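You operate a simulated robot arm through the tools that you are given. There is no shell and no other tool.

You are at the controls of a simulated robot arm. One attempt, no reset.

JOB
Put things in order on the top of the packing bench. At the end: the teal scrub pad from the top of the packing bench stands on top of the brown parts carton (marked "CLIPS"); the black plug stands where the black valve stood; the black valve from the top of the packing bench stands where the green plug stood; the green plug from the top of the packing bench stands on top of the clear cover; whatever was shut is shut again. Leave all else as you found it, and nothing knocked over.
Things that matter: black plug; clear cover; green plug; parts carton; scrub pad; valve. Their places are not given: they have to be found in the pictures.

It is judged by the outcome, as a careful person would: the job done as asked, and still so three seconds after it is handed in. It fails if anything else is knocked over, pushed out of place, dropped, spilled or broken. Lids that push on must go on centred and level and be pressed home; caps that screw on are set level and turned clockwise until they are tight.

ROBOT AND FRAMES
A 7-joint arm with a two-finger parallel gripper, fixed in place. Base frame: the origin is at the foot of the arm, x ahead of it, y to its left, z up; the work surface is at about z = 0. Units: mm, degrees, N and s.
With the tool pointing down near the work surface it reaches from about 240 to 620 mm from the base axis. Its first joint turns from -66.0 to 66.0 degrees. Payload 2.6 kg.
The tool frame sits at the grasp point between the pads (the TCP): z along the fingers, y along the line on which they close. The tips reach 30 mm beyond it. Largest opening 94 mm; finger width 28, thickness 10; the body of the gripper, 50 by 96 mm, starts 55 mm behind the TCP.
Orientation is that of the tool frame in the base frame, as [roll, pitch, yaw] about the fixed x, y, z axes, in that order (R = Rz(yaw) Ry(pitch) Rx(roll)). With the fingers straight down and closing along the base's y, the tool's x points along the base's -x, its y along +y and its z along -z.

CONTROLS
- The arm moves only by the tool nudge_tool. Its argument "moves" is a list of rows, each a list of 7 numbers: the shift along the tool's x, y, z in units of 200 mm (1.0 is 200 mm), then the turn, a rotation vector about the tool's x, y, z in units of 60 degrees (1.0 is 60 degrees), then the opening, from 0 (shut) to 1 (fully open). In form: [[dx, dy, dz, ax, ay, az, hand], ...]. A call has 1 to 20 rows; each row is the pose to reach, as a shift and turn from the pose commanded when the call began, along the tool's axes at that moment. A call with a number of a shift or a turn outside -1 to 1 is refused whole. A row lasts 0.2 s, in which the tool goes at most 50 mm and 8.6 degrees; a call with a longer step from one row to the next is refused whole, and so is a gripper value outside its range. Where a pose cannot be reached the arm comes as near as it can. A force on the tool above 40 N (or 10 N above the force at the start of the call, whichever is more), or a blocked arm, ends the call early, and 0.2 s more pass. Each finger travels about 72 mm/s and halts on what it meets, pressing with about 38 N; the grip force reading is that of the motor and also rises with nothing between the fingers. The clock runs only during rows and for 0.2 s after the last one: add rows that repeat a pose to give the fingers time. The reply holds the time, the measured pose of the TCP, the force on the tool along the base axes, the opening and the grip force, in the units named above and with some noise, with the torque about the TCP (base axes, N m) and any sound that the robot's microphone picked up, and new pictures: "pictures" is both (left out), scene, wrist or none.
- Cameras (640 x 400 px; columns grow to the right, rows downward): "scene" is fixed at [35.8, 430, 558.3]; the picture's right is [-0.77, -0.64, 0.00], its down [-0.43, 0.51, -0.75] and it looks along [0.48, -0.57, -0.66] (base axes); focal length 297 px, centre (320, 200). "wrist" rides on the gripper at [76, 14, -103] in the tool frame; the picture's right is [-0.18, 0.98, 0.00], its down [-0.75, -0.14, -0.64] and it looks along [-0.63, -0.12, 0.77] (tool axes); focal length 243 px, centre (320, 200).
- locate(camera, pixels): for up to 12 pixels [column, row] of the newest picture of that camera ("zoom" is the newest enlarged one), the place [x, y, z] in the base frame of the surface seen there, good to about 2 mm, but the place of the scene camera against the robot may be out by one fixed shift of up to 12 mm in any direction. The clock stands still meanwhile.
- close_up(camera, box): a new picture of the part [left, top, right, bottom] of that camera's present view, enlarged. The clock stands still meanwhile.
- finish_job(): hands the job in; it is judged then, once.

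Leave the gripper open and the arm clear of the work at the hand-in unless told otherwise.

The tools are called after "Request:" as a command line: name --pt "numbers of a row" for each row, then --argument value for the rest, lists and objects as JSON in quotes. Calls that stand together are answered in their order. nudge_tool: Moves the arm, as the interface text tells. Its arguments: {"type":"object","properties":{"moves":{"type":"array","items":{"type":"array","items":{"type":"number"}}},"pictures":{"type":"string","enum":["both","scene","wrist","none"]}},"required":["moves"]} The other tools are called the same way: locate (camera, pixels) gives the place of the surface under pixels of a picture; close_up (camera, box) takes an enlarged picture of a part of a camera's view; finish_job () hands the job in.

At the start:

```text
time_s: 0.0
ee_pos: [426.6, 20.5, 300.3]
tcp_rot: [180.0, 0.0, 179.9]
wrist_force: [0.4, -0.4, -0.1]
moment: [-0.01, 0.01, 0.0]
finger_gap: 93.9
finger_force: 0.0
```

scene: 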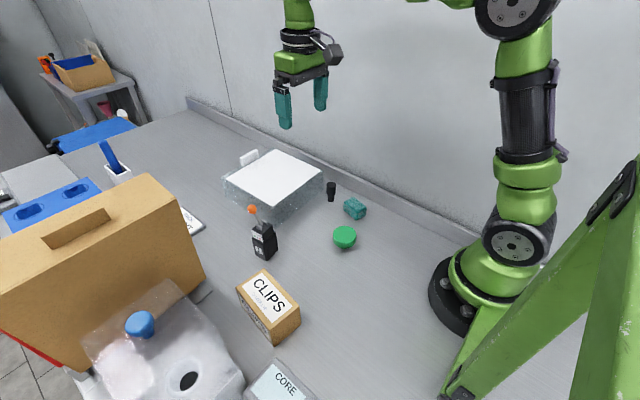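
wrist: 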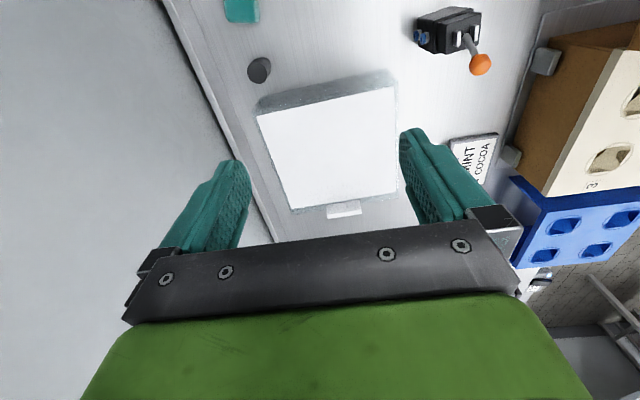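

I see the bench: a clear cover with a white top around scene (275,180), a black plug at (331,190), a teal pad at (355,208), a green plug at (344,236), a black valve with an orange knob at (263,238), and the CLIPS carton at (268,303). I'll enlarge these areas first.

Request:
close_up --camera "scene" --box '[210, 130, 390, 270]'

Request:
close_up --camera "scene" --box '[200, 220, 360, 350]'

Request:
close_up --camera "wrist" --box '[200, 0, 520, 220]'

```text
2.86 times, centred on (300, 200) of scene
```

zoom: 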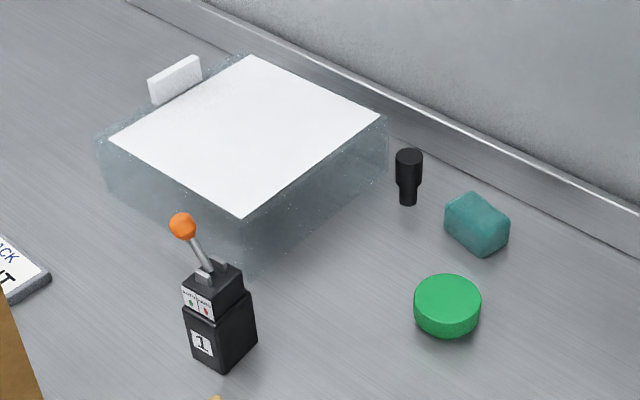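

```text
3.08 times, centred on (280, 285) of scene
```

zoom: 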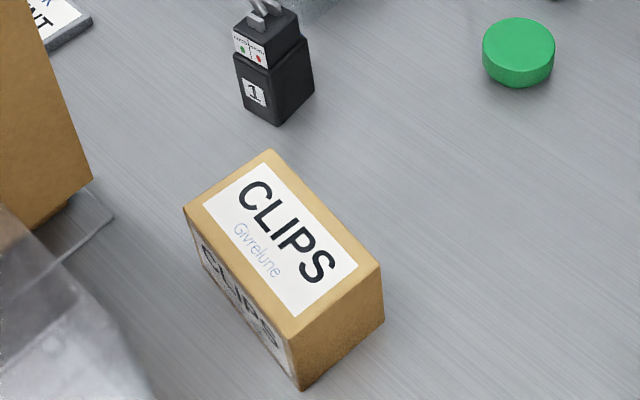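

```text
1.82 times, centred on (360, 110) of wrist
```

zoom: 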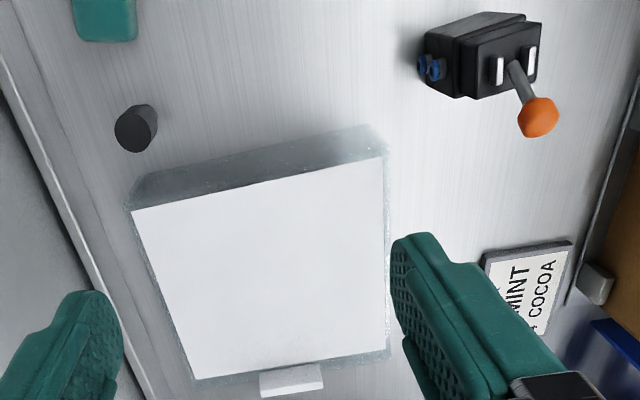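

I'll look closer at the translucent thing with the blue knob at lower left. It could also be the "clear cover". I'll also enlarge the rest of the bench.

Request:
close_up --camera "scene" --box '[60, 270, 268, 400]'

Request:
close_up --camera "scene" --box '[0, 130, 220, 270]'

Request:
close_up --camera "scene" --box '[210, 140, 330, 215]'

Request:
close_up --camera "scene" --box '[230, 320, 400, 400]'

```text
3.08 times, centred on (164, 335) of scene
```

zoom: 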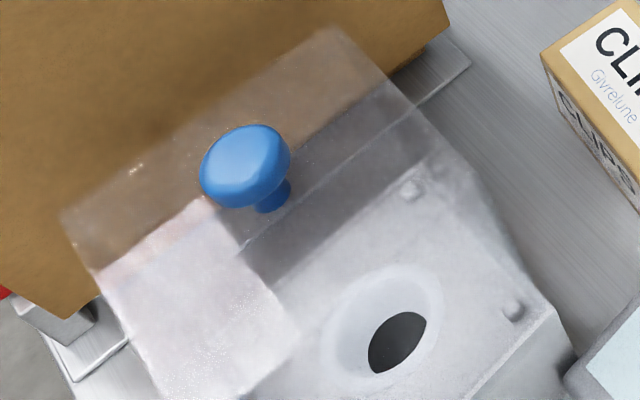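

```text
2.86 times, centred on (110, 200) of scene
```

zoom: 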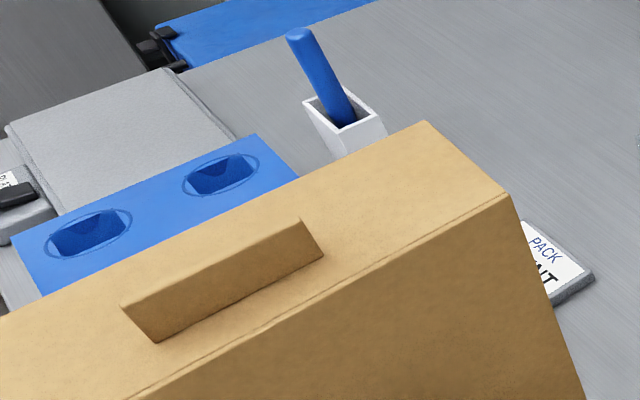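

```text
5.33 times, centred on (270, 178) of scene
```

zoom: 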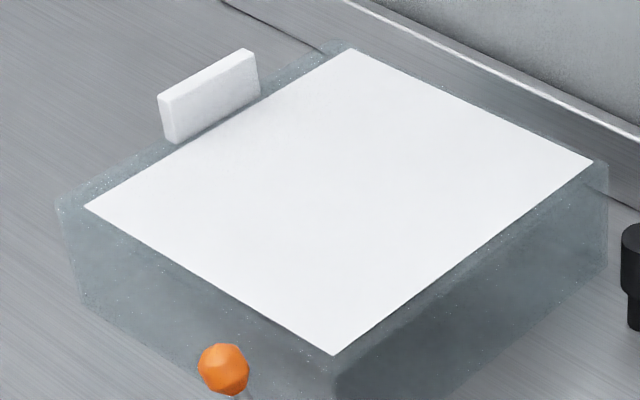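

```text
3.76 times, centred on (315, 360) of scene
```

zoom: 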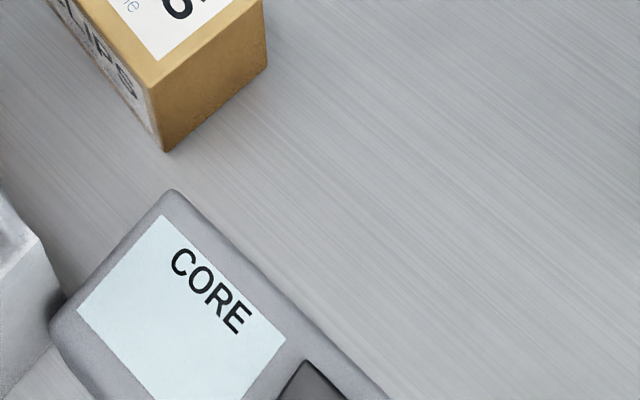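

There are two candidates: the frosted box with the white top panel in the middle, and a translucent plate with a blue knob at lower left. I'll measure points on both, and on the other objects.

Request:
locate --camera "scene" --pixels '[[277, 150], [321, 171], [272, 205], [227, 179], [275, 178], [250, 157], [243, 163], [331, 185], [354, 204], [344, 233], [263, 232], [253, 209]]'

Request:
locate --camera "scene" --pixels '[[140, 322], [115, 335], [175, 300], [130, 370], [200, 340], [190, 382], [230, 380], [270, 285], [244, 287], [298, 310], [267, 274], [180, 220]]'

Request:
locate --camera "wrist" --pixels '[[258, 115], [397, 87], [296, 209], [396, 191], [343, 210], [330, 150], [260, 68], [240, 8], [450, 30], [480, 65], [470, 150], [440, 40]]'

```text
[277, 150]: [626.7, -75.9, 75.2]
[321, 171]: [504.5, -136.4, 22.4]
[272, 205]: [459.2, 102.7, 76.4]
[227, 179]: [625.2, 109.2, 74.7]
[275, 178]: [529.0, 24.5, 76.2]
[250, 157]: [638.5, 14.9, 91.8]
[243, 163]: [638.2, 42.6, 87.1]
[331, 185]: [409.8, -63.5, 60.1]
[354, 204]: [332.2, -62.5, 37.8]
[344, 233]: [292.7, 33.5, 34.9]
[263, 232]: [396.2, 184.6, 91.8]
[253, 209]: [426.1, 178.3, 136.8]
```

```text
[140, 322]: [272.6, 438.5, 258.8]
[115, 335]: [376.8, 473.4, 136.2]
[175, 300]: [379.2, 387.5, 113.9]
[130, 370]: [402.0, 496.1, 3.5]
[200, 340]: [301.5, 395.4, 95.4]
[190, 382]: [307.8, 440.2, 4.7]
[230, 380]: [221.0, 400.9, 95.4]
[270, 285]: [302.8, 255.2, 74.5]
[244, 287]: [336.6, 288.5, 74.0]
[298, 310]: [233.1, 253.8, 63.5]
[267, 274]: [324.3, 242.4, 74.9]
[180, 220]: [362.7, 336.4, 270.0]
```

```text
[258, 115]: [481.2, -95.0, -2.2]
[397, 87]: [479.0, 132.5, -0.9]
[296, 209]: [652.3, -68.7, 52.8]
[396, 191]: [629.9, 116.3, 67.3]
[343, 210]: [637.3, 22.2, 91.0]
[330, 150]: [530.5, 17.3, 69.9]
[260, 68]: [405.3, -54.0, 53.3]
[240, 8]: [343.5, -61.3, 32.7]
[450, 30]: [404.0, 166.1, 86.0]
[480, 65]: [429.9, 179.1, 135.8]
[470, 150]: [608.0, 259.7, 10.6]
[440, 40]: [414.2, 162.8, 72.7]
```

The middle box is the frosted one with a white panel at z≈75. The lower-left thing has a blue knob at z≈259, and depth reads through its clear plate. I'll raise and turn the arm so the wrist camera can look at it before I decide which one is the clear cover.

Request:
nudge_tool --pt "0.0 0.0 -0.1 0 0 0 1" --pt "0.0 0.0 -0.3 0 0 0 1" --pt "0.11 0.125 -0.4 0 0 -0.1 1" --pt "0.23 0.25 -0.4 0 0 -0.2 1" --pt "0.34 0.375 -0.4 0 0 -0.3 1" --pt "0.45 0.5 -0.4 0 0 -0.4 1" --pt "0.56 0.625 -0.4 0 0 -0.5 1" --pt "0.68 0.75 -0.4 0 0 -0.6 1" --pt "0.79 0.875 -0.4 0 0 -0.7 1" --pt "0.9 1.0 -0.4 0 0 -0.8 1" --pt "0.9 1.0 -0.4 0 0 -0.8 1"

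```text
time_s: 2.4
ee_pos: [245.1, 220.8, 381.0]
tcp_rot: [-180.0, 0.0, -131.9]
wrist_force: [-0.5, -0.2, 0.1]
moment: [-0.02, 0.01, 0.04]
finger_gap: 94.1
finger_force: 0.1
```

scene: 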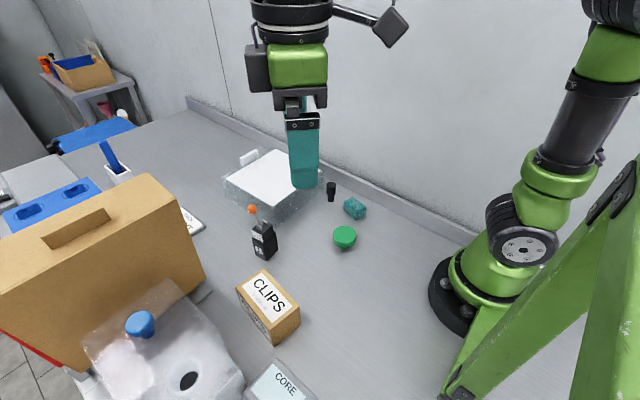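
wrist: 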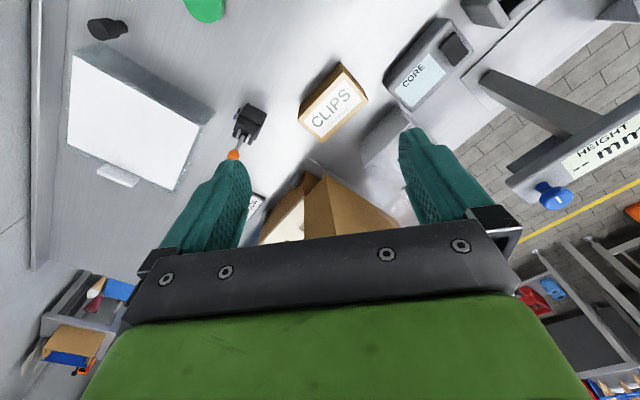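

The wrist picture now shows more of that corner, including a plate reading "HEIGHT ... mm" with a blue knob at (555,195). I'll enlarge it.

Request:
close_up --camera "wrist" --box '[350, 0, 640, 240]'

Request:
close_up --camera "wrist" --box '[40, 0, 300, 220]'

Request:
close_up --camera "wrist" --box '[230, 40, 460, 250]'

```text
1.67 times, centred on (495, 120) of wrist
```

zoom: 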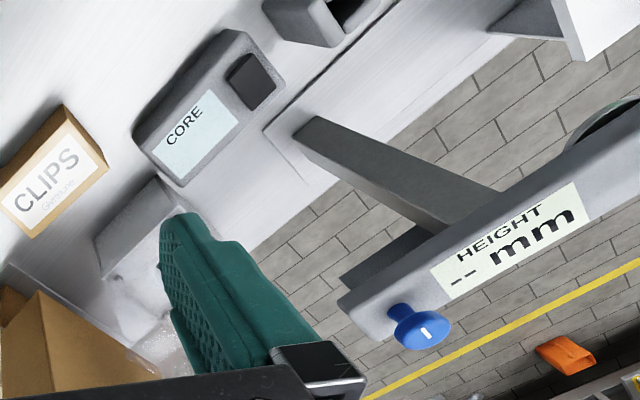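

```text
1.82 times, centred on (170, 110) of wrist
```

zoom: 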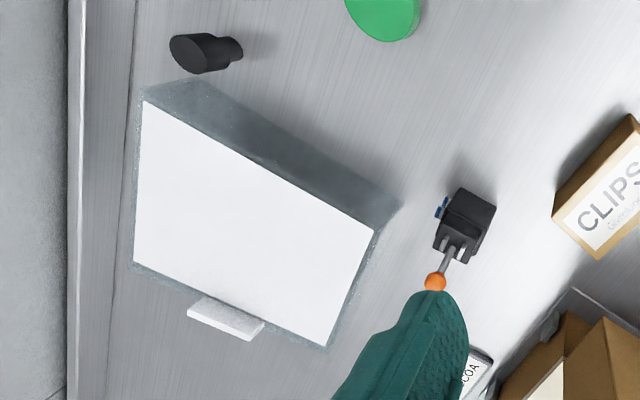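

```text
1.90 times, centred on (345, 145) of wrist
```

zoom: 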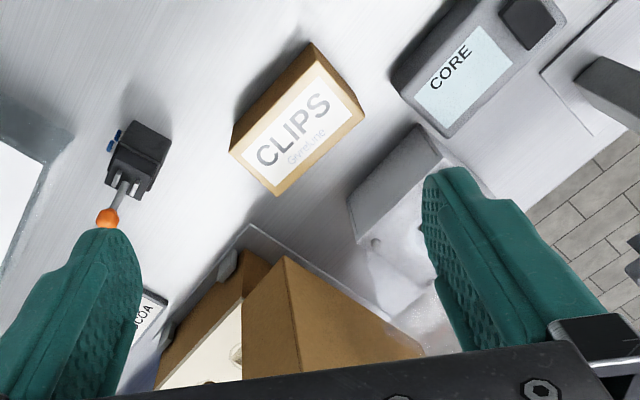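

The "HEIGHT" gauge is a separate device off the bench. The clear plate with the knob is hidden behind the right finger. I'll turn the wrist about 25° further to see it between the fingers.

Request:
nudge_tool --pt "0.0 0.0 -0.1 0 0 -0.1 1" --pt "0.0 0.0 -0.15 0 0 -0.2 1" --pt "0.0 0.0 -0.2 0 0 -0.3 1" --pt "0.0 0.0 -0.2 0 0 -0.4 1" --pt "0.0 0.0 -0.2 0 0 -0.45 1" --pt "0.0 0.0 -0.2 0 0 -0.45 1"

```text
time_s: 3.8
ee_pos: [246.1, 220.1, 421.3]
tcp_rot: [-180.0, 0.0, -104.9]
wrist_force: [-0.8, -0.3, 0.1]
moment: [-0.02, 0.03, 0.02]
finger_gap: 93.9
finger_force: 0.1
```

scene: 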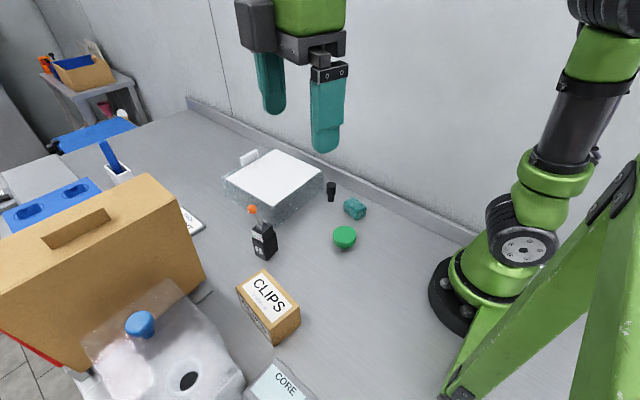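
wrist: 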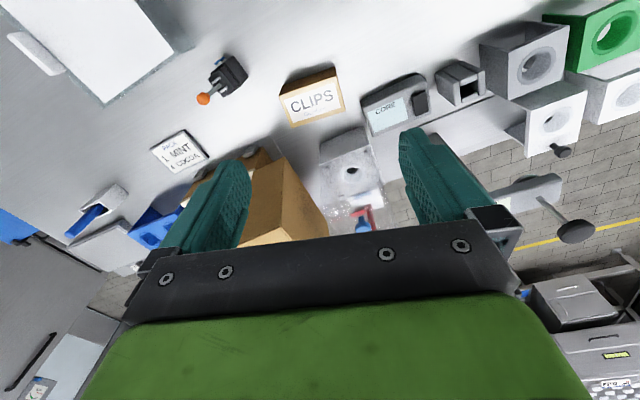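

Request:
close_up --camera "wrist" --box '[240, 60, 440, 250]'

Request:
close_up --camera "wrist" --box '[420, 0, 640, 170]'

```text
2.11 times, centred on (340, 155) of wrist
```

zoom: 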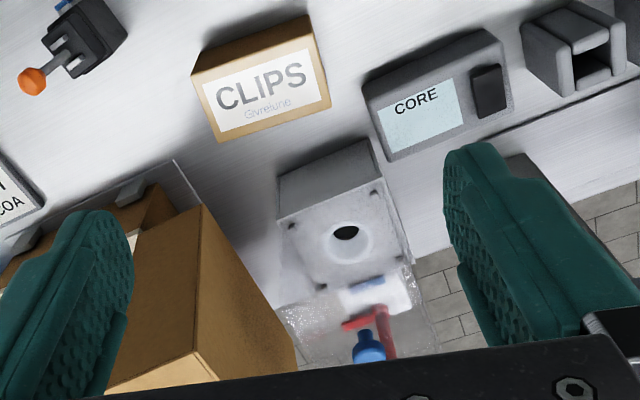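

```text
2.35 times, centred on (530, 85) of wrist
```

zoom: 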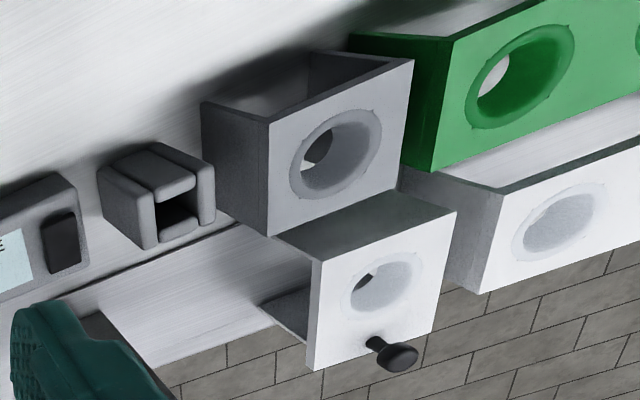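

The lower-left item is a gray block with a round hole and an open, upright clear guard, so nothing could stand on it. The clear cover must be the low clear box with the white flat top in the middle of the bench. Next I'll go back and look straight down on the pad, the green plug and the black plug with the wrist camera.

Request:
nudge_tool --pt "0.1 -0.067 0.05 0 0 0.129 1" --pt "0.2 -0.134 0.1 0 0 0.257 1" --pt "0.3 -0.2 0.15 0 0 0.386 1" --pt "0.4 -0.267 0.2 0 0 0.514 1" --pt "0.5 -0.334 0.25 0 0 0.643 1" --pt "0.6 -0.4 0.3 0 0 0.771 1" --pt "0.703 -0.468 0.355 0 0 0.9 1" --pt "0.703 -0.468 0.355 0 0 0.9 1" --pictures "none"

```text
time_s: 5.6
ee_pos: [300.6, 58.1, 349.4]
tcp_rot: [180.0, 0.0, -159.1]
wrist_force: [-0.3, 0.5, 0.3]
moment: [-0.03, 0.0, 0.03]
finger_gap: 94.1
finger_force: 0.1
```

I'm at (301,58,349) with yaw −159. I'll continue to about (340,−20,260) with yaw 180.

Request:
nudge_tool --pt "-0.011 -0.109 0.112 0 0 0.0875 1" --pt "-0.022 -0.218 0.224 0 0 0.175 1" --pt "-0.034 -0.326 0.336 0 0 0.2625 1" --pt "-0.045 -0.435 0.4475 0 0 0.35 1" --pt "-0.045 -0.435 0.4475 0 0 0.35 1"

```text
time_s: 6.8
ee_pos: [340.7, -18.5, 257.6]
tcp_rot: [179.9, 0.0, 179.9]
wrist_force: [-0.8, 0.2, 0.4]
moment: [-0.01, -0.02, -0.04]
finger_gap: 94.2
finger_force: 0.0
```

scene: 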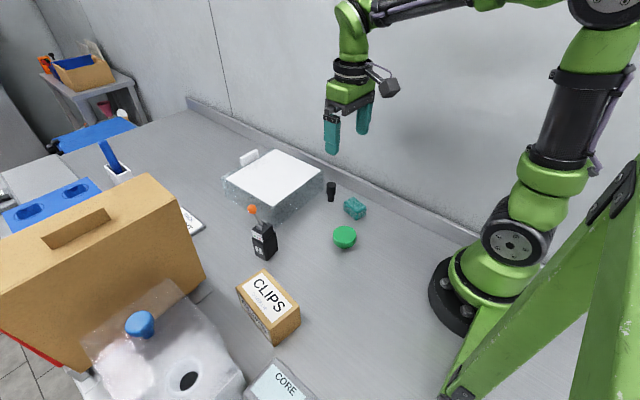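
wrist: 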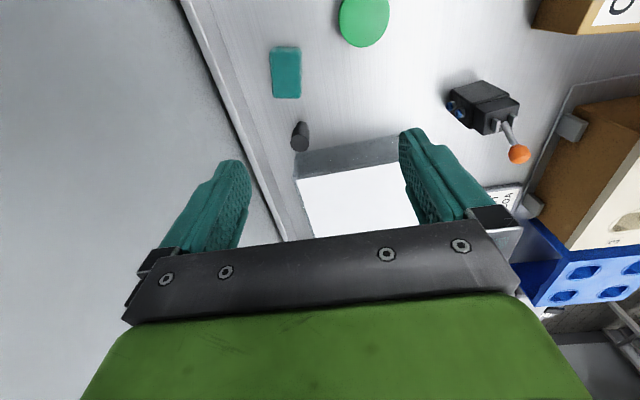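

This view is good: the green plug is at about (364,18), the pad at (286,72), the black plug at (300,135) and the valve at (485,107). I'll zoom in and locate their edges.

Request:
close_up --camera "wrist" --box '[240, 0, 420, 160]'

Request:
locate --camera "wrist" --pixels '[[341, 18], [387, 18], [364, 18], [362, 45], [273, 50], [299, 50], [274, 85], [299, 85], [286, 67], [286, 94], [300, 128], [299, 145]]'

Request:
locate --camera "wrist" --pixels '[[448, 100], [480, 82], [485, 130], [518, 105], [465, 95], [500, 115], [518, 154], [510, 135], [300, 185], [350, 190], [395, 170], [395, 185]]'

```text
2.50 times, centred on (330, 80) of wrist
```

zoom: 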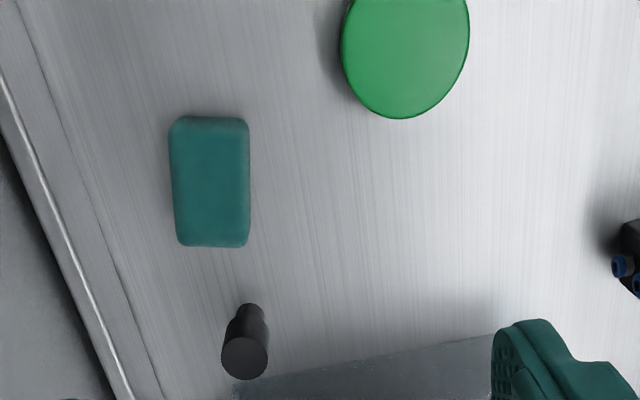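

```text
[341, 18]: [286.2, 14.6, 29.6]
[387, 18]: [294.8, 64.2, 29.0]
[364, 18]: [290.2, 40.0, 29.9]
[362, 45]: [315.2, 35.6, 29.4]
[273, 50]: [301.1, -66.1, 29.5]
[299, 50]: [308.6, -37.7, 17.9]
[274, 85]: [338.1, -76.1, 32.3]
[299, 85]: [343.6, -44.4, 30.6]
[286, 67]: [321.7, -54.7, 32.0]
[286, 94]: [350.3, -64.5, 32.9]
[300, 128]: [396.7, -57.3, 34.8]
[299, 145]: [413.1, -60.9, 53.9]
```

```text
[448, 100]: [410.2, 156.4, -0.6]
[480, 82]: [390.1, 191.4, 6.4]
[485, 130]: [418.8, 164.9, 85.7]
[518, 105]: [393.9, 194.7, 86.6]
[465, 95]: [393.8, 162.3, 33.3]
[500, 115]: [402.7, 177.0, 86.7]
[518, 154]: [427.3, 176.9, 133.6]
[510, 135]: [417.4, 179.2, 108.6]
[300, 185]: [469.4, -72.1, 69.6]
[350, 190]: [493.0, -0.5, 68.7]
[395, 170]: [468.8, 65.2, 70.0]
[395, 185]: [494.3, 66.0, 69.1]
```

The green plug's top is at z≈29.5, diameter about 50, centred near (290,39). The pad's top is at z≈32, about 52×32. I'll sample the pad edges more finely in the zoom, along with the bench lip beside it.

Request:
locate --camera "zoom" --pixels '[[176, 150], [180, 225], [242, 150], [244, 225], [210, 125], [213, 238], [210, 180], [80, 200], [60, 230], [130, 340], [244, 360], [246, 306]]'

Request:
locate --camera "wrist" --pixels '[[540, 20], [590, 5], [600, 25], [205, 50], [225, 90], [215, 70], [190, 10], [235, 120], [636, 8], [552, 3], [580, 30], [560, 15]]'

```text
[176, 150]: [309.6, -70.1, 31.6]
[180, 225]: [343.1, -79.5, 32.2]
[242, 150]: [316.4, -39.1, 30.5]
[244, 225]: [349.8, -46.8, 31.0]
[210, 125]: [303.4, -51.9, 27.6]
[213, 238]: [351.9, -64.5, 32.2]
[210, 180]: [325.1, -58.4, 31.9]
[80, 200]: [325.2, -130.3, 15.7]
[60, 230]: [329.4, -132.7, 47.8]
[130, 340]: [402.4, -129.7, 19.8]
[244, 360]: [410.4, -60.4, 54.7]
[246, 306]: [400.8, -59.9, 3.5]
```

```text
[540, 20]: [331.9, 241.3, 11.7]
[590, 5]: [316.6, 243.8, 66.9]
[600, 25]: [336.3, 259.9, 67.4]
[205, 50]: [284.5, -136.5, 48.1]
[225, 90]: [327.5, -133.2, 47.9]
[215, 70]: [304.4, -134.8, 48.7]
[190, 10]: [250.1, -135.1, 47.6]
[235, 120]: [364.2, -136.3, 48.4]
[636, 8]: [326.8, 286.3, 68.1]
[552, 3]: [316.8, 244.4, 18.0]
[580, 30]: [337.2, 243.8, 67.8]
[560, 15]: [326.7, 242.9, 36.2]
```

The curb at y≈−130 is 48 mm high. The pad is centred at about (327,−58), with its long axis turned −14.5°, 32 mm wide and 32 mm high. I'll move above it at z≈110 with yaw 165.5 and the hand at about 62 mm.

Request:
nudge_tool --pt "0.013 -0.04 0.15 0 0 0.05 0.9" --pt "0.025 -0.08 0.3 0 0 0.1 0.8" --pt "0.038 -0.12 0.45 0 0 0.15 0.7" --pt "0.05 -0.16 0.6 0 0 0.2 0.66" --pt "0.0625 -0.2 0.749 0 0 0.242 0.66" --pt "0.0625 -0.2 0.749 0 0 0.242 0.66"

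```text
time_s: 8.2
ee_pos: [328.2, -60.1, 108.4]
tcp_rot: [-179.9, 0.0, 165.4]
wrist_force: [-0.5, -0.6, -0.3]
moment: [0.0, -0.02, 0.01]
finger_gap: 61.9
finger_force: 0.0
```

scene: 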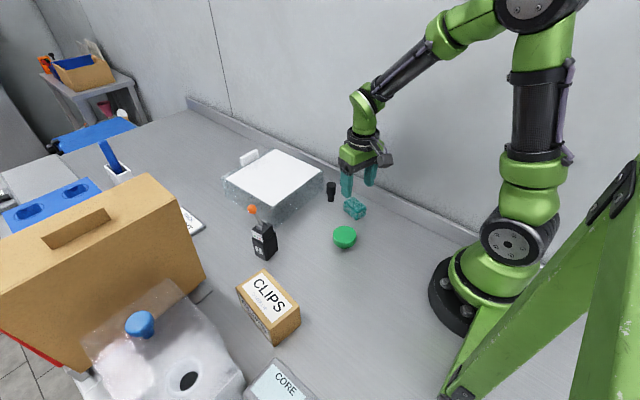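
wrist: 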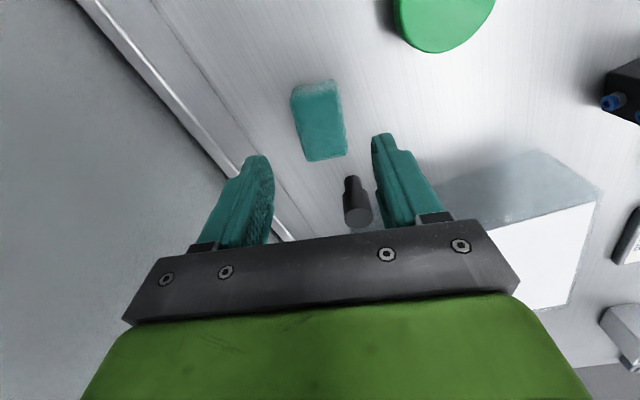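

The pad is at about (320,122) in the wrist view. I'll re-measure its edges from this closer pose to check the alignment.

Request:
locate --camera "wrist" --pixels '[[298, 105], [303, 145], [338, 105], [343, 140], [318, 87], [326, 155], [320, 122], [357, 215], [348, 200], [352, 180], [440, 30], [405, 30]]'

```text
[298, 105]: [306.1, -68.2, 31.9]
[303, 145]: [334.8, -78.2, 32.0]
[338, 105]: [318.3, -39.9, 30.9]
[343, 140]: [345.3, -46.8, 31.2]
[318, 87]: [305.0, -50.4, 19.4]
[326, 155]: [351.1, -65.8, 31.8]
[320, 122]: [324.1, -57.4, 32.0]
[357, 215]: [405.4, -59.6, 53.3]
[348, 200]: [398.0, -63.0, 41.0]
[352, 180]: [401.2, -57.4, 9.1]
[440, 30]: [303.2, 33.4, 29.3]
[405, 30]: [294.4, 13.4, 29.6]
```

The measurements agree: pad centre about (328,−58), top z 32. I'll descend 75 mm so the fingertips are at about z=5, then close.

Request:
nudge_tool --pt "0 0 0.1 0 0 0 0.66" --pt "0 0 0.2 0 0 0 0.66" --pt "0 0 0.3 0 0 0 0.66" --pt "0 0 0.375 0 0 0 0.66" --pt "0 0 0.375 0 0 0 0.66" --pt "0 0 0.375 0 0 0 0" --pt "0 0 0.375 0 0 0 0" --pt "0 0 0.375 0 0 0 0" --pt "0 0 0.375 0 0 0 0"

```text
time_s: 10.2
ee_pos: [326.3, -58.4, 35.1]
tcp_rot: [179.9, 0.0, 165.5]
wrist_force: [0.3, 0.0, 0.1]
moment: [0.02, 0.0, 0.0]
finger_gap: 41.4
finger_force: 37.8
```

scene: 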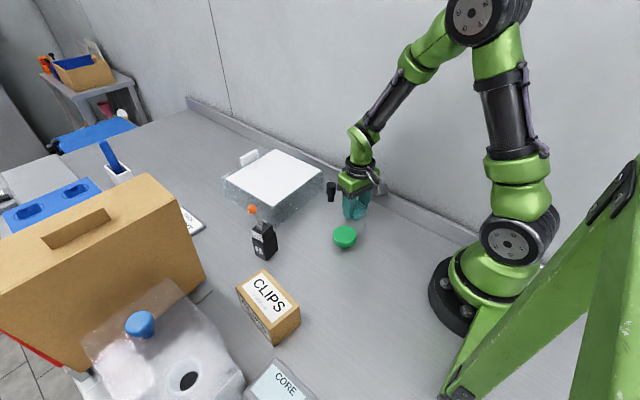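
wrist: 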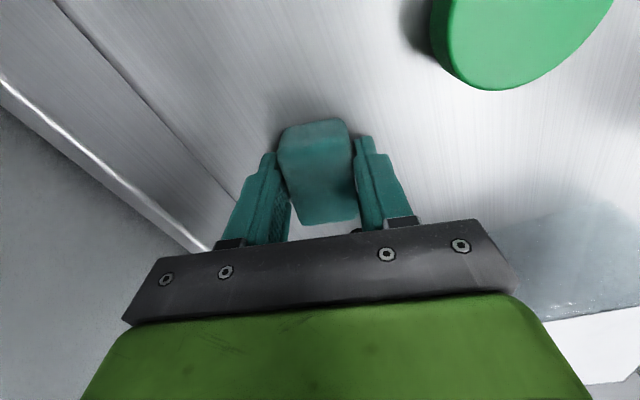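

The gap is 41 mm at 38 N, and the pad sits between the fingers. I'll lift straight up by 165 mm and start moving toward the carton.

Request:
nudge_tool --pt "0 0 -0.1 0 0 0 0" --pt "0 0 -0.25 0 0 0 0" --pt "0 0 -0.4 0 0 0 0" --pt "0 0 -0.55 0 0 0 0" --pt "0 0 -0.7 0 0 0 0" --pt "0 0 -0.825 0 0 0 0" --pt "0.036 0.145 -0.825 0 0 0 0" --pt "0.073 0.29 -0.825 0 0 0 0" --pt "0.11 0.435 -0.825 0 0 0 0" --pt "0.145 0.58 -0.825 0 0 0 0" --pt "0.145 0.58 -0.825 0 0 0 0"

```text
time_s: 12.6
ee_pos: [328.2, 61.5, 200.0]
tcp_rot: [179.9, -0.1, 165.4]
wrist_force: [0.1, -0.3, -0.1]
moment: [0.06, -0.05, 0.02]
finger_gap: 40.9
finger_force: 38.5
```

scene: 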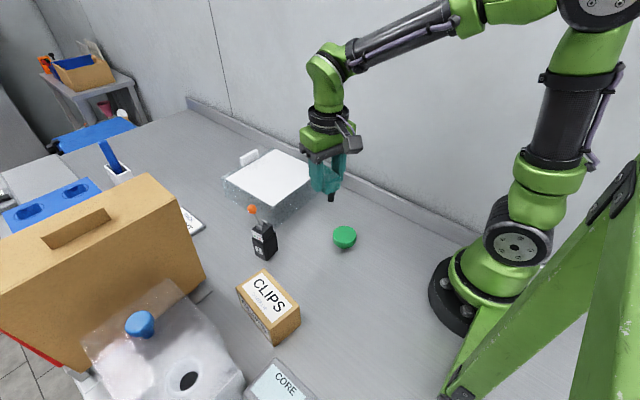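
wrist: 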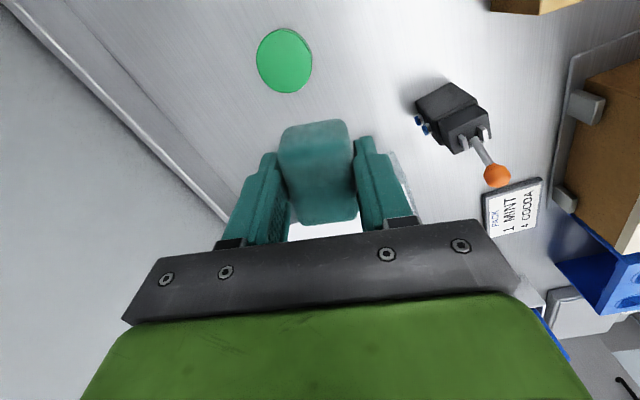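

The pad is held. The green plug is now fully visible at (284,60), with the valve at (455,115). I'll measure both here while they show well.

Request:
locate --camera "wrist" --pixels '[[258, 60], [311, 60], [284, 30], [284, 90], [266, 40], [302, 80], [266, 80], [302, 40], [284, 60]]'

Request:
close_up --camera "wrist" --box '[390, 60, 530, 200]'

```text
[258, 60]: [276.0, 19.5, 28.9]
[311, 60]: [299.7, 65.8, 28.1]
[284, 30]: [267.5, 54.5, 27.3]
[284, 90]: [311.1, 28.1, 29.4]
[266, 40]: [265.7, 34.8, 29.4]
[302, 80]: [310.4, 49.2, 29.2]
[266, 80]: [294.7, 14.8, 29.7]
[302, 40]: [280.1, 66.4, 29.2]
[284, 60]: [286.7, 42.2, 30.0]
```

```text
2.86 times, centred on (460, 130) of wrist
```

zoom: 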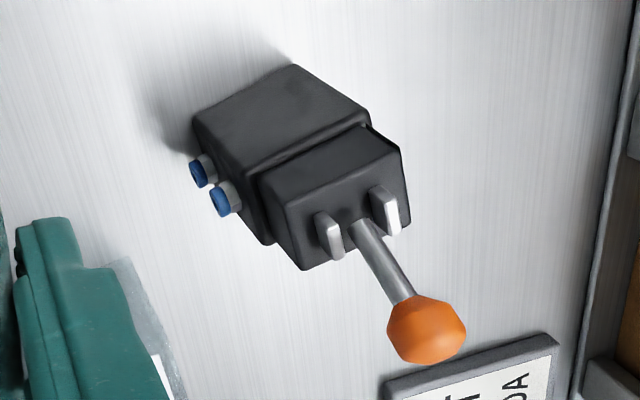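

Green plug centre is about (288.5,41.5), diameter 52. Now I'll measure the valve faces, ports and lever in this zoom.

Request:
locate --camera "zoom" --pixels '[[198, 120], [290, 70], [365, 120], [255, 172], [290, 190], [370, 145], [305, 265], [405, 220], [340, 200], [300, 225], [395, 185], [425, 330]]'

Request:
locate --camera "zoom" --pixels '[[230, 120], [330, 110], [250, 160], [350, 120], [225, 200], [198, 172], [262, 230], [330, 235], [388, 210], [360, 235], [410, 300], [440, 340]]'

```text
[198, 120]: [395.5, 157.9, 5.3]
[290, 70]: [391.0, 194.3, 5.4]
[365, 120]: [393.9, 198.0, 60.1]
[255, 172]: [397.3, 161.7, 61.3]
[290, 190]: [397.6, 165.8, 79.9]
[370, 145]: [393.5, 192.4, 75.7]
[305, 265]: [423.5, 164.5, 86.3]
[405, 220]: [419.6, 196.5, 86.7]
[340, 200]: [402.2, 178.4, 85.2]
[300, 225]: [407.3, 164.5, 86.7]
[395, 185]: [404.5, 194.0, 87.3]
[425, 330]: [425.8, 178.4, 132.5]
```

```text
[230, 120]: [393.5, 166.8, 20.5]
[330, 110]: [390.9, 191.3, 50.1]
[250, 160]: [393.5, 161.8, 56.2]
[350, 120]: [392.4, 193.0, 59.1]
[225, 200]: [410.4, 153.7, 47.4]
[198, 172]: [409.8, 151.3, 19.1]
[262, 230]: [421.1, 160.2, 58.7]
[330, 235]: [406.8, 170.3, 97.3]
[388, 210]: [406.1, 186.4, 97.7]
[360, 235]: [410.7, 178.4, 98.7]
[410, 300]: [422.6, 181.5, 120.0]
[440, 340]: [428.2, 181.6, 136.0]
```

The valve's upper block spans z 61–87 and about 33 mm in y, with its lever and ball toward +x up to z≈140. Its footprint centre is about (409,178), rotated about 7°. Next I'll carry the pad on to about (330,170,200) to see the carton top.

Request:
nudge_tool --pt "0.032 0.13 0 0 0 0 0" --pt "0.064 0.265 0 0 0 0 0" --pt "0.095 0.4 0 0 0 0 0" --pt "0.127 0.53 0 0 0 0 0" --pt "0.127 0.53 0 0 0 0 0"

```text
time_s: 13.8
ee_pos: [330.8, 170.3, 200.9]
tcp_rot: [179.9, 0.0, 165.5]
wrist_force: [-0.9, -0.2, -0.5]
moment: [0.04, 0.02, -0.01]
finger_gap: 41.2
finger_force: 38.3
```

scene: 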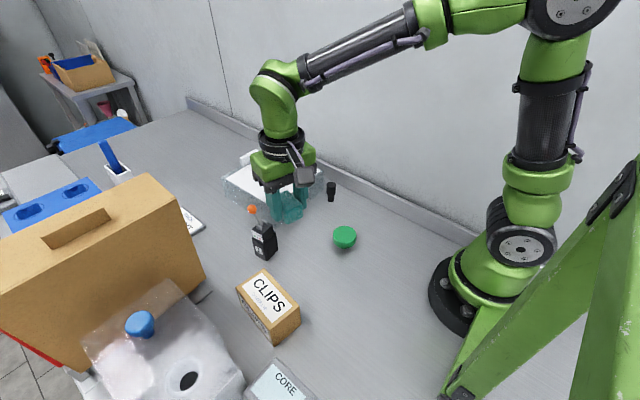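
wrist: 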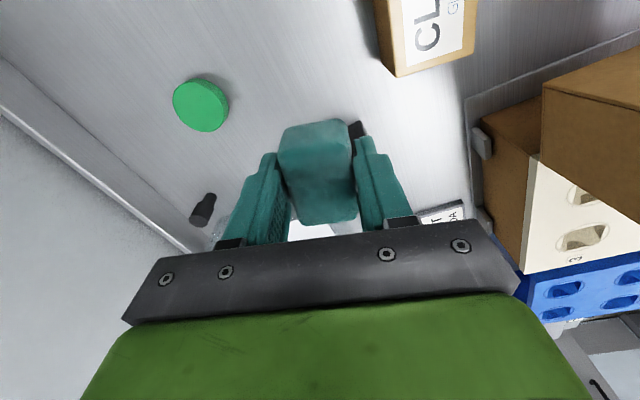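

The carton is cut off at the top of the wrist view (375–475, 0–75). I'll back up toward the base to about (270,190,230) to see its whole top, and check where the tall case stands.

Request:
nudge_tool --pt "0.1 0.01 -0.05 0 0 0 0" --pt "0.2 0.015 -0.1 0 0 0 0" --pt "0.315 0.022 -0.15 0 0 0 0" --pt "0.315 0.022 -0.15 0 0 0 0"

```text
time_s: 14.8
ee_pos: [269.0, 191.1, 229.7]
tcp_rot: [-180.0, 0.0, 165.5]
wrist_force: [-1.0, -0.1, 0.4]
moment: [0.0, 0.0, 0.01]
finger_gap: 41.3
finger_force: 38.5
```

scene: 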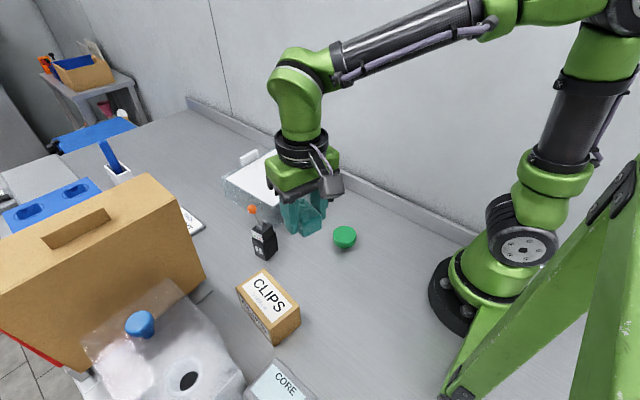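
wrist: 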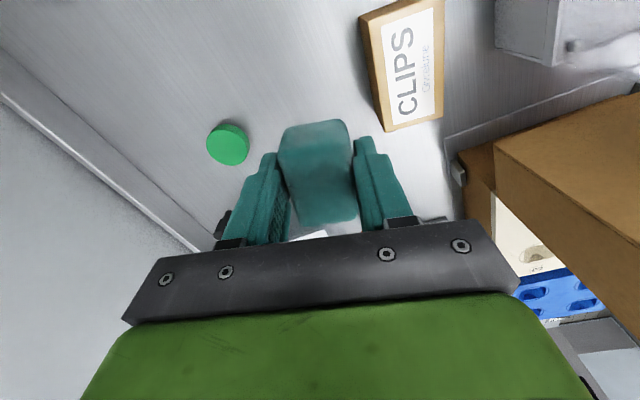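

Now the whole top of the carton shows, from (360,15) to (443,130). I'll locate its top corners and the nearby case.

Request:
locate --camera "wrist" --pixels '[[366, 14], [387, 130], [442, 118], [443, 2], [405, 65], [380, 70], [440, 60], [500, 150], [565, 130], [620, 230], [455, 170], [540, 25]]'

Request:
close_up --camera "wrist" --box '[340, 0, 480, 150]'

```text
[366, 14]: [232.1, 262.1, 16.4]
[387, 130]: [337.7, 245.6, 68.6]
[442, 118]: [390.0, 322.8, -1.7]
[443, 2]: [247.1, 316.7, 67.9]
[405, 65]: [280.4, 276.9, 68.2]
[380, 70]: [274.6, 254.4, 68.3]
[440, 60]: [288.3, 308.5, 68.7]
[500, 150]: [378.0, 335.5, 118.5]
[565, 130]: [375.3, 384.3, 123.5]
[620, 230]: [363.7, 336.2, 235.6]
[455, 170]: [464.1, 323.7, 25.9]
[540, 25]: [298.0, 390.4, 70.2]
```

```text
2.67 times, centred on (410, 75) of wrist
```

zoom: 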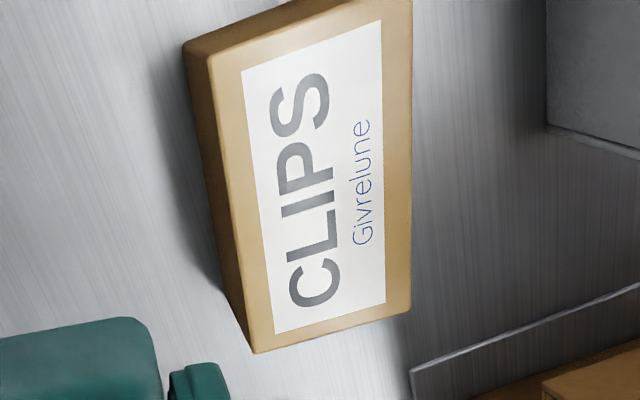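

Request:
locate --camera "zoom" --pixels '[[213, 65], [258, 345], [405, 300], [409, 8], [310, 180], [235, 200], [408, 150], [330, 325], [300, 28]]'

```text
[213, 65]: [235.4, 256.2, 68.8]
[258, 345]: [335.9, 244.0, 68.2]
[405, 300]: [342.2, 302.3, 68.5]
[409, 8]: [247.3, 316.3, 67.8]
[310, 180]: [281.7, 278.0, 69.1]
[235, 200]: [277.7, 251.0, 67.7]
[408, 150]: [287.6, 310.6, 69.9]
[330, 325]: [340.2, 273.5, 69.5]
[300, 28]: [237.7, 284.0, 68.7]
```

The carton top is centred at about (289,279.5), z≈68.5, about 103×59, with its long axis at −6.5°. I'll move the pad above the centre with yaw 173.5, down to TCP z=130.

Request:
nudge_tool --pt "0.007 0.15 0 0 0 -0.044 0" --pt "0.014 0.3 0 0 0 -0.088 0" --pt "0.021 0.4545 0 0 0 -0.133 0" --pt "0.021 0.4545 0.17 0 0 -0.133 0" --pt "0.021 0.4545 0.34 0 0 -0.133 0" --pt "0.021 0.4545 0.5 0 0 -0.133 0" --pt "0.021 0.4545 0.5 0 0 -0.133 0"

```text
time_s: 16.4
ee_pos: [290.4, 276.6, 128.8]
tcp_rot: [180.0, 0.0, 173.3]
wrist_force: [-0.2, 0.6, 0.2]
moment: [0.02, 0.0, 0.0]
finger_gap: 40.8
finger_force: 38.5
```

scene: 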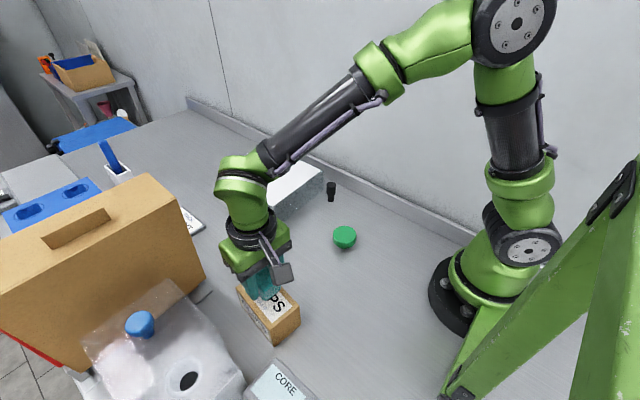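
wrist: 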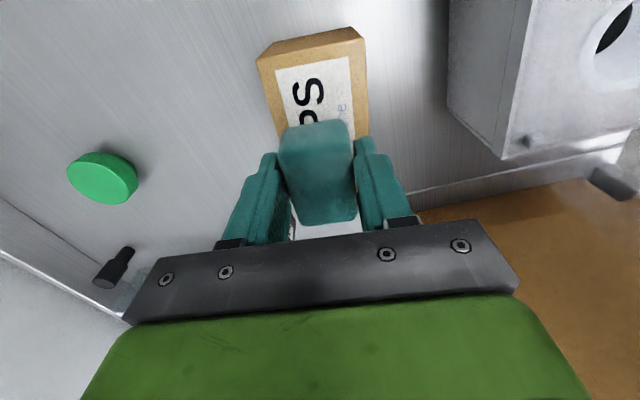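

The pad is over the carton. I'll check its lateral alignment against the carton edges before lowering.

Request:
locate --camera "wrist" --pixels '[[268, 70], [364, 60], [277, 115], [366, 120], [315, 52], [290, 135], [345, 135], [318, 125], [318, 215], [285, 170], [352, 170]]'

```text
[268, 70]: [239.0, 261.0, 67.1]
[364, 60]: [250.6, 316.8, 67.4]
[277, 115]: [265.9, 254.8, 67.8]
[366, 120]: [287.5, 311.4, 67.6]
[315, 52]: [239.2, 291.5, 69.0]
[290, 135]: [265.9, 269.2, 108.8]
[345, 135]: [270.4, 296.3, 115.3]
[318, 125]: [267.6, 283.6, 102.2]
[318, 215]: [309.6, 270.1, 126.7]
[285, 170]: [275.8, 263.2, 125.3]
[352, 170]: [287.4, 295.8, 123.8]
```

The offset is only about 2.5 mm. I'll correct it and lower to TCP z≈105.5, then creep down while reading the force.

Request:
nudge_tool --pt "0 0.0125 0.05 0 0 0 0" --pt "0 0.0125 0.1 0 0 0 0" --pt "0 0.0125 0.1225 0 0 0 0" --pt "0 0.0125 0.1225 0 0 0 0" --pictures "scene"

```text
time_s: 17.4
ee_pos: [289.9, 282.4, 104.5]
tcp_rot: [180.0, 0.0, 173.5]
wrist_force: [0.0, 0.5, -0.3]
moment: [-0.03, 0.0, -0.02]
finger_gap: 41.3
finger_force: 38.0
```

scene: 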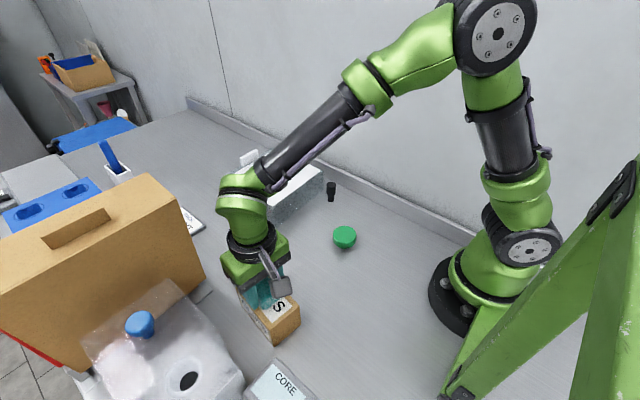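

No contact force yet. I'll creep down in 0.5–1 mm steps.

Request:
nudge_tool --pt "0 0 0.003 0 0 0 0" --pt "0 0 0.006 0 0 0 0" --pt "0 0 0.006 0 0 0 0" --pictures "none"

```text
time_s: 18.2
ee_pos: [289.4, 282.5, 103.8]
tcp_rot: [179.9, 0.1, 173.3]
wrist_force: [-4.2, -4.4, 15.7]
moment: [-0.14, 0.1, 0.0]
finger_gap: 41.2
finger_force: 37.8
```

Contact: 15.7 N upward at z≈104. I'll ease off slightly, then open the fingers gently and rise.

Request:
nudge_tool --pt "0 0 -0.003 0 0 0 0" --pt "0 0 -0.003 0 0 0 0.48" --pt "0 0 -0.003 0 0 0 0.56" --pt "0 0 -0.003 0 0 0 0.66" --pt "0 0 -0.003 0 0 0 0.66" --pt "0 0 -0.05 0 0 0 0.66" --pt "0 0 -0.15 0 0 0 0.66" --pt "0 0 -0.3 0 0 0 0.66" --pt "0 0 -0.5 0 0 0 0.66" --pt "0 0 -0.7 0 0 0 0.66" --pt "0 0 -0.7 0 0 0 0.66"

```text
time_s: 20.6
ee_pos: [288.5, 281.8, 243.8]
tcp_rot: [180.0, 0.1, 173.5]
wrist_force: [-0.3, 1.0, -0.7]
moment: [-0.01, -0.03, -0.02]
finger_gap: 61.9
finger_force: 0.2
```

scene: 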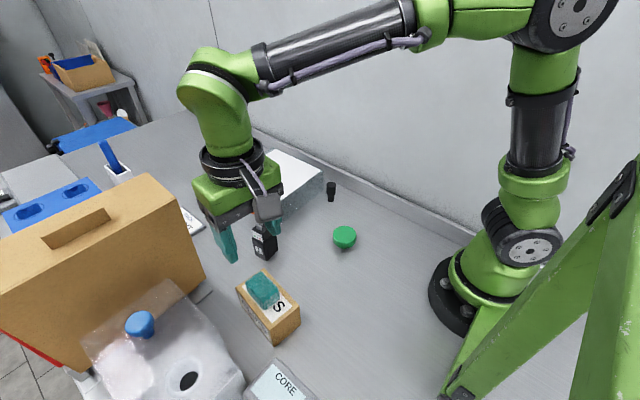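
wrist: 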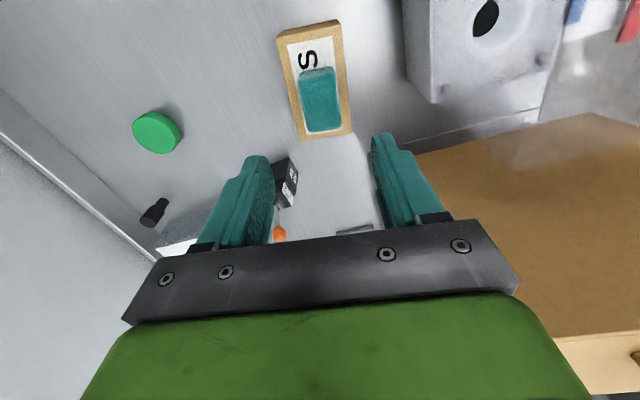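

The pad is standing on the carton. I'll check that it is fully supported.

Request:
locate --camera "wrist" --pixels '[[302, 75], [335, 70], [310, 130], [340, 125], [320, 100], [302, 137], [350, 132], [282, 38], [338, 25]]'

Request:
close_up --camera "wrist" --box '[250, 10, 380, 150]'

Request:
close_up --camera "scene" --box '[210, 200, 380, 350]'

```text
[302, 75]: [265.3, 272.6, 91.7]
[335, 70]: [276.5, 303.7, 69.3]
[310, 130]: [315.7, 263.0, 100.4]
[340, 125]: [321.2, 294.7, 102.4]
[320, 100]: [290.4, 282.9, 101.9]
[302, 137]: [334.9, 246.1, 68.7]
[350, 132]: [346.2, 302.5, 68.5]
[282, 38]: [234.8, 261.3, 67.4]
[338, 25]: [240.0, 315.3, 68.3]
```

```text
2.86 times, centred on (315, 80) of wrist
```

zoom: 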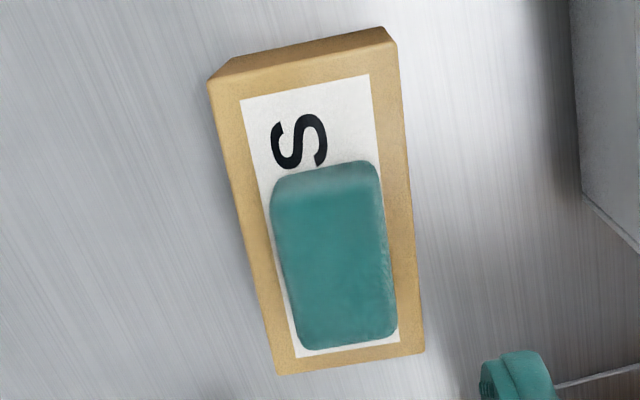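

```text
2.67 times, centred on (295, 275) of scene
```

zoom: 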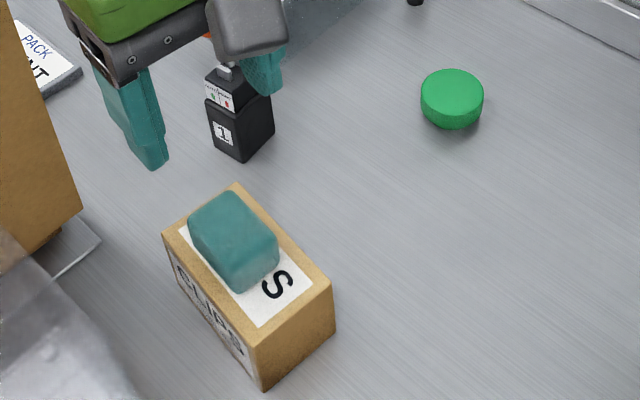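

The pad is well supported, with margins on all sides. Next is the green plug: I'll move over toward (288.5,41.5) and return to yaw 180.

Request:
nudge_tool --pt "-0.02 -0.18 0 0 0 -0.02 0.8" --pt "-0.04 -0.36 0.05 0 0 -0.04 0.8" --pt "-0.06 -0.54 0.1 0 0 -0.065 0.8" --pt "-0.08 -0.72 0.16 0 0 -0.09 0.8" --pt "-0.1 -0.896 0.22 0 0 -0.108 0.8" --pt "-0.1 -0.896 0.22 0 0 -0.108 0.8" --pictures "wrist"

```text
time_s: 22.0
ee_pos: [289.4, 99.8, 199.5]
tcp_rot: [-179.9, 0.0, -180.0]
wrist_force: [-0.2, -0.3, -0.4]
moment: [0.01, -0.03, 0.05]
finger_gap: 75.3
finger_force: 0.0
```

wrist: 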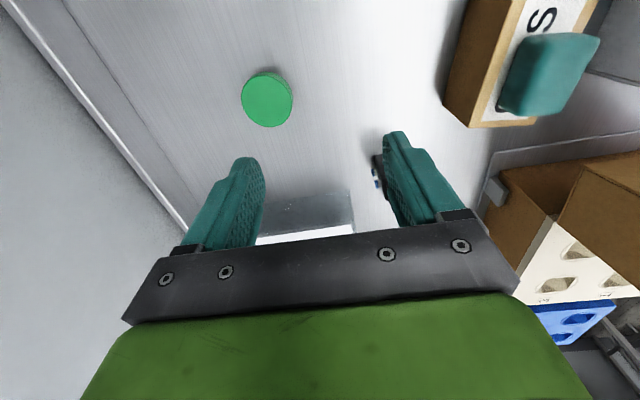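

I'll re-measure the green plug from here (ellipse about (267,99)).

Request:
close_up --camera "wrist" --box '[217, 59, 317, 139]'

Request:
locate --camera "wrist" --pixels '[[243, 98], [290, 105], [262, 74], [266, 125], [249, 83], [284, 118], [282, 80], [250, 115], [267, 99]]'

```text
5.00 times, centred on (267, 99) of wrist
```

zoom: 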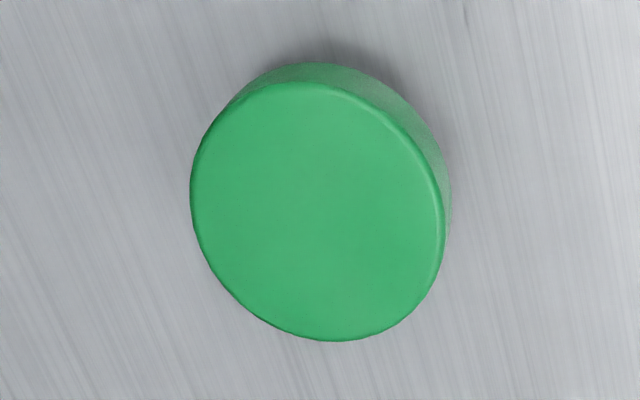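

```text
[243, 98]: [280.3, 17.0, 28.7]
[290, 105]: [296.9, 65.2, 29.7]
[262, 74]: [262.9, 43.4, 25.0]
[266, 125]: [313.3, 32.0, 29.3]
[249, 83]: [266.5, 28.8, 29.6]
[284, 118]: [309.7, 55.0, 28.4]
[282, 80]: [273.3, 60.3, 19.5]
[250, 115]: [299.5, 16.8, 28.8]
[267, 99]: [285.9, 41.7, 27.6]
```

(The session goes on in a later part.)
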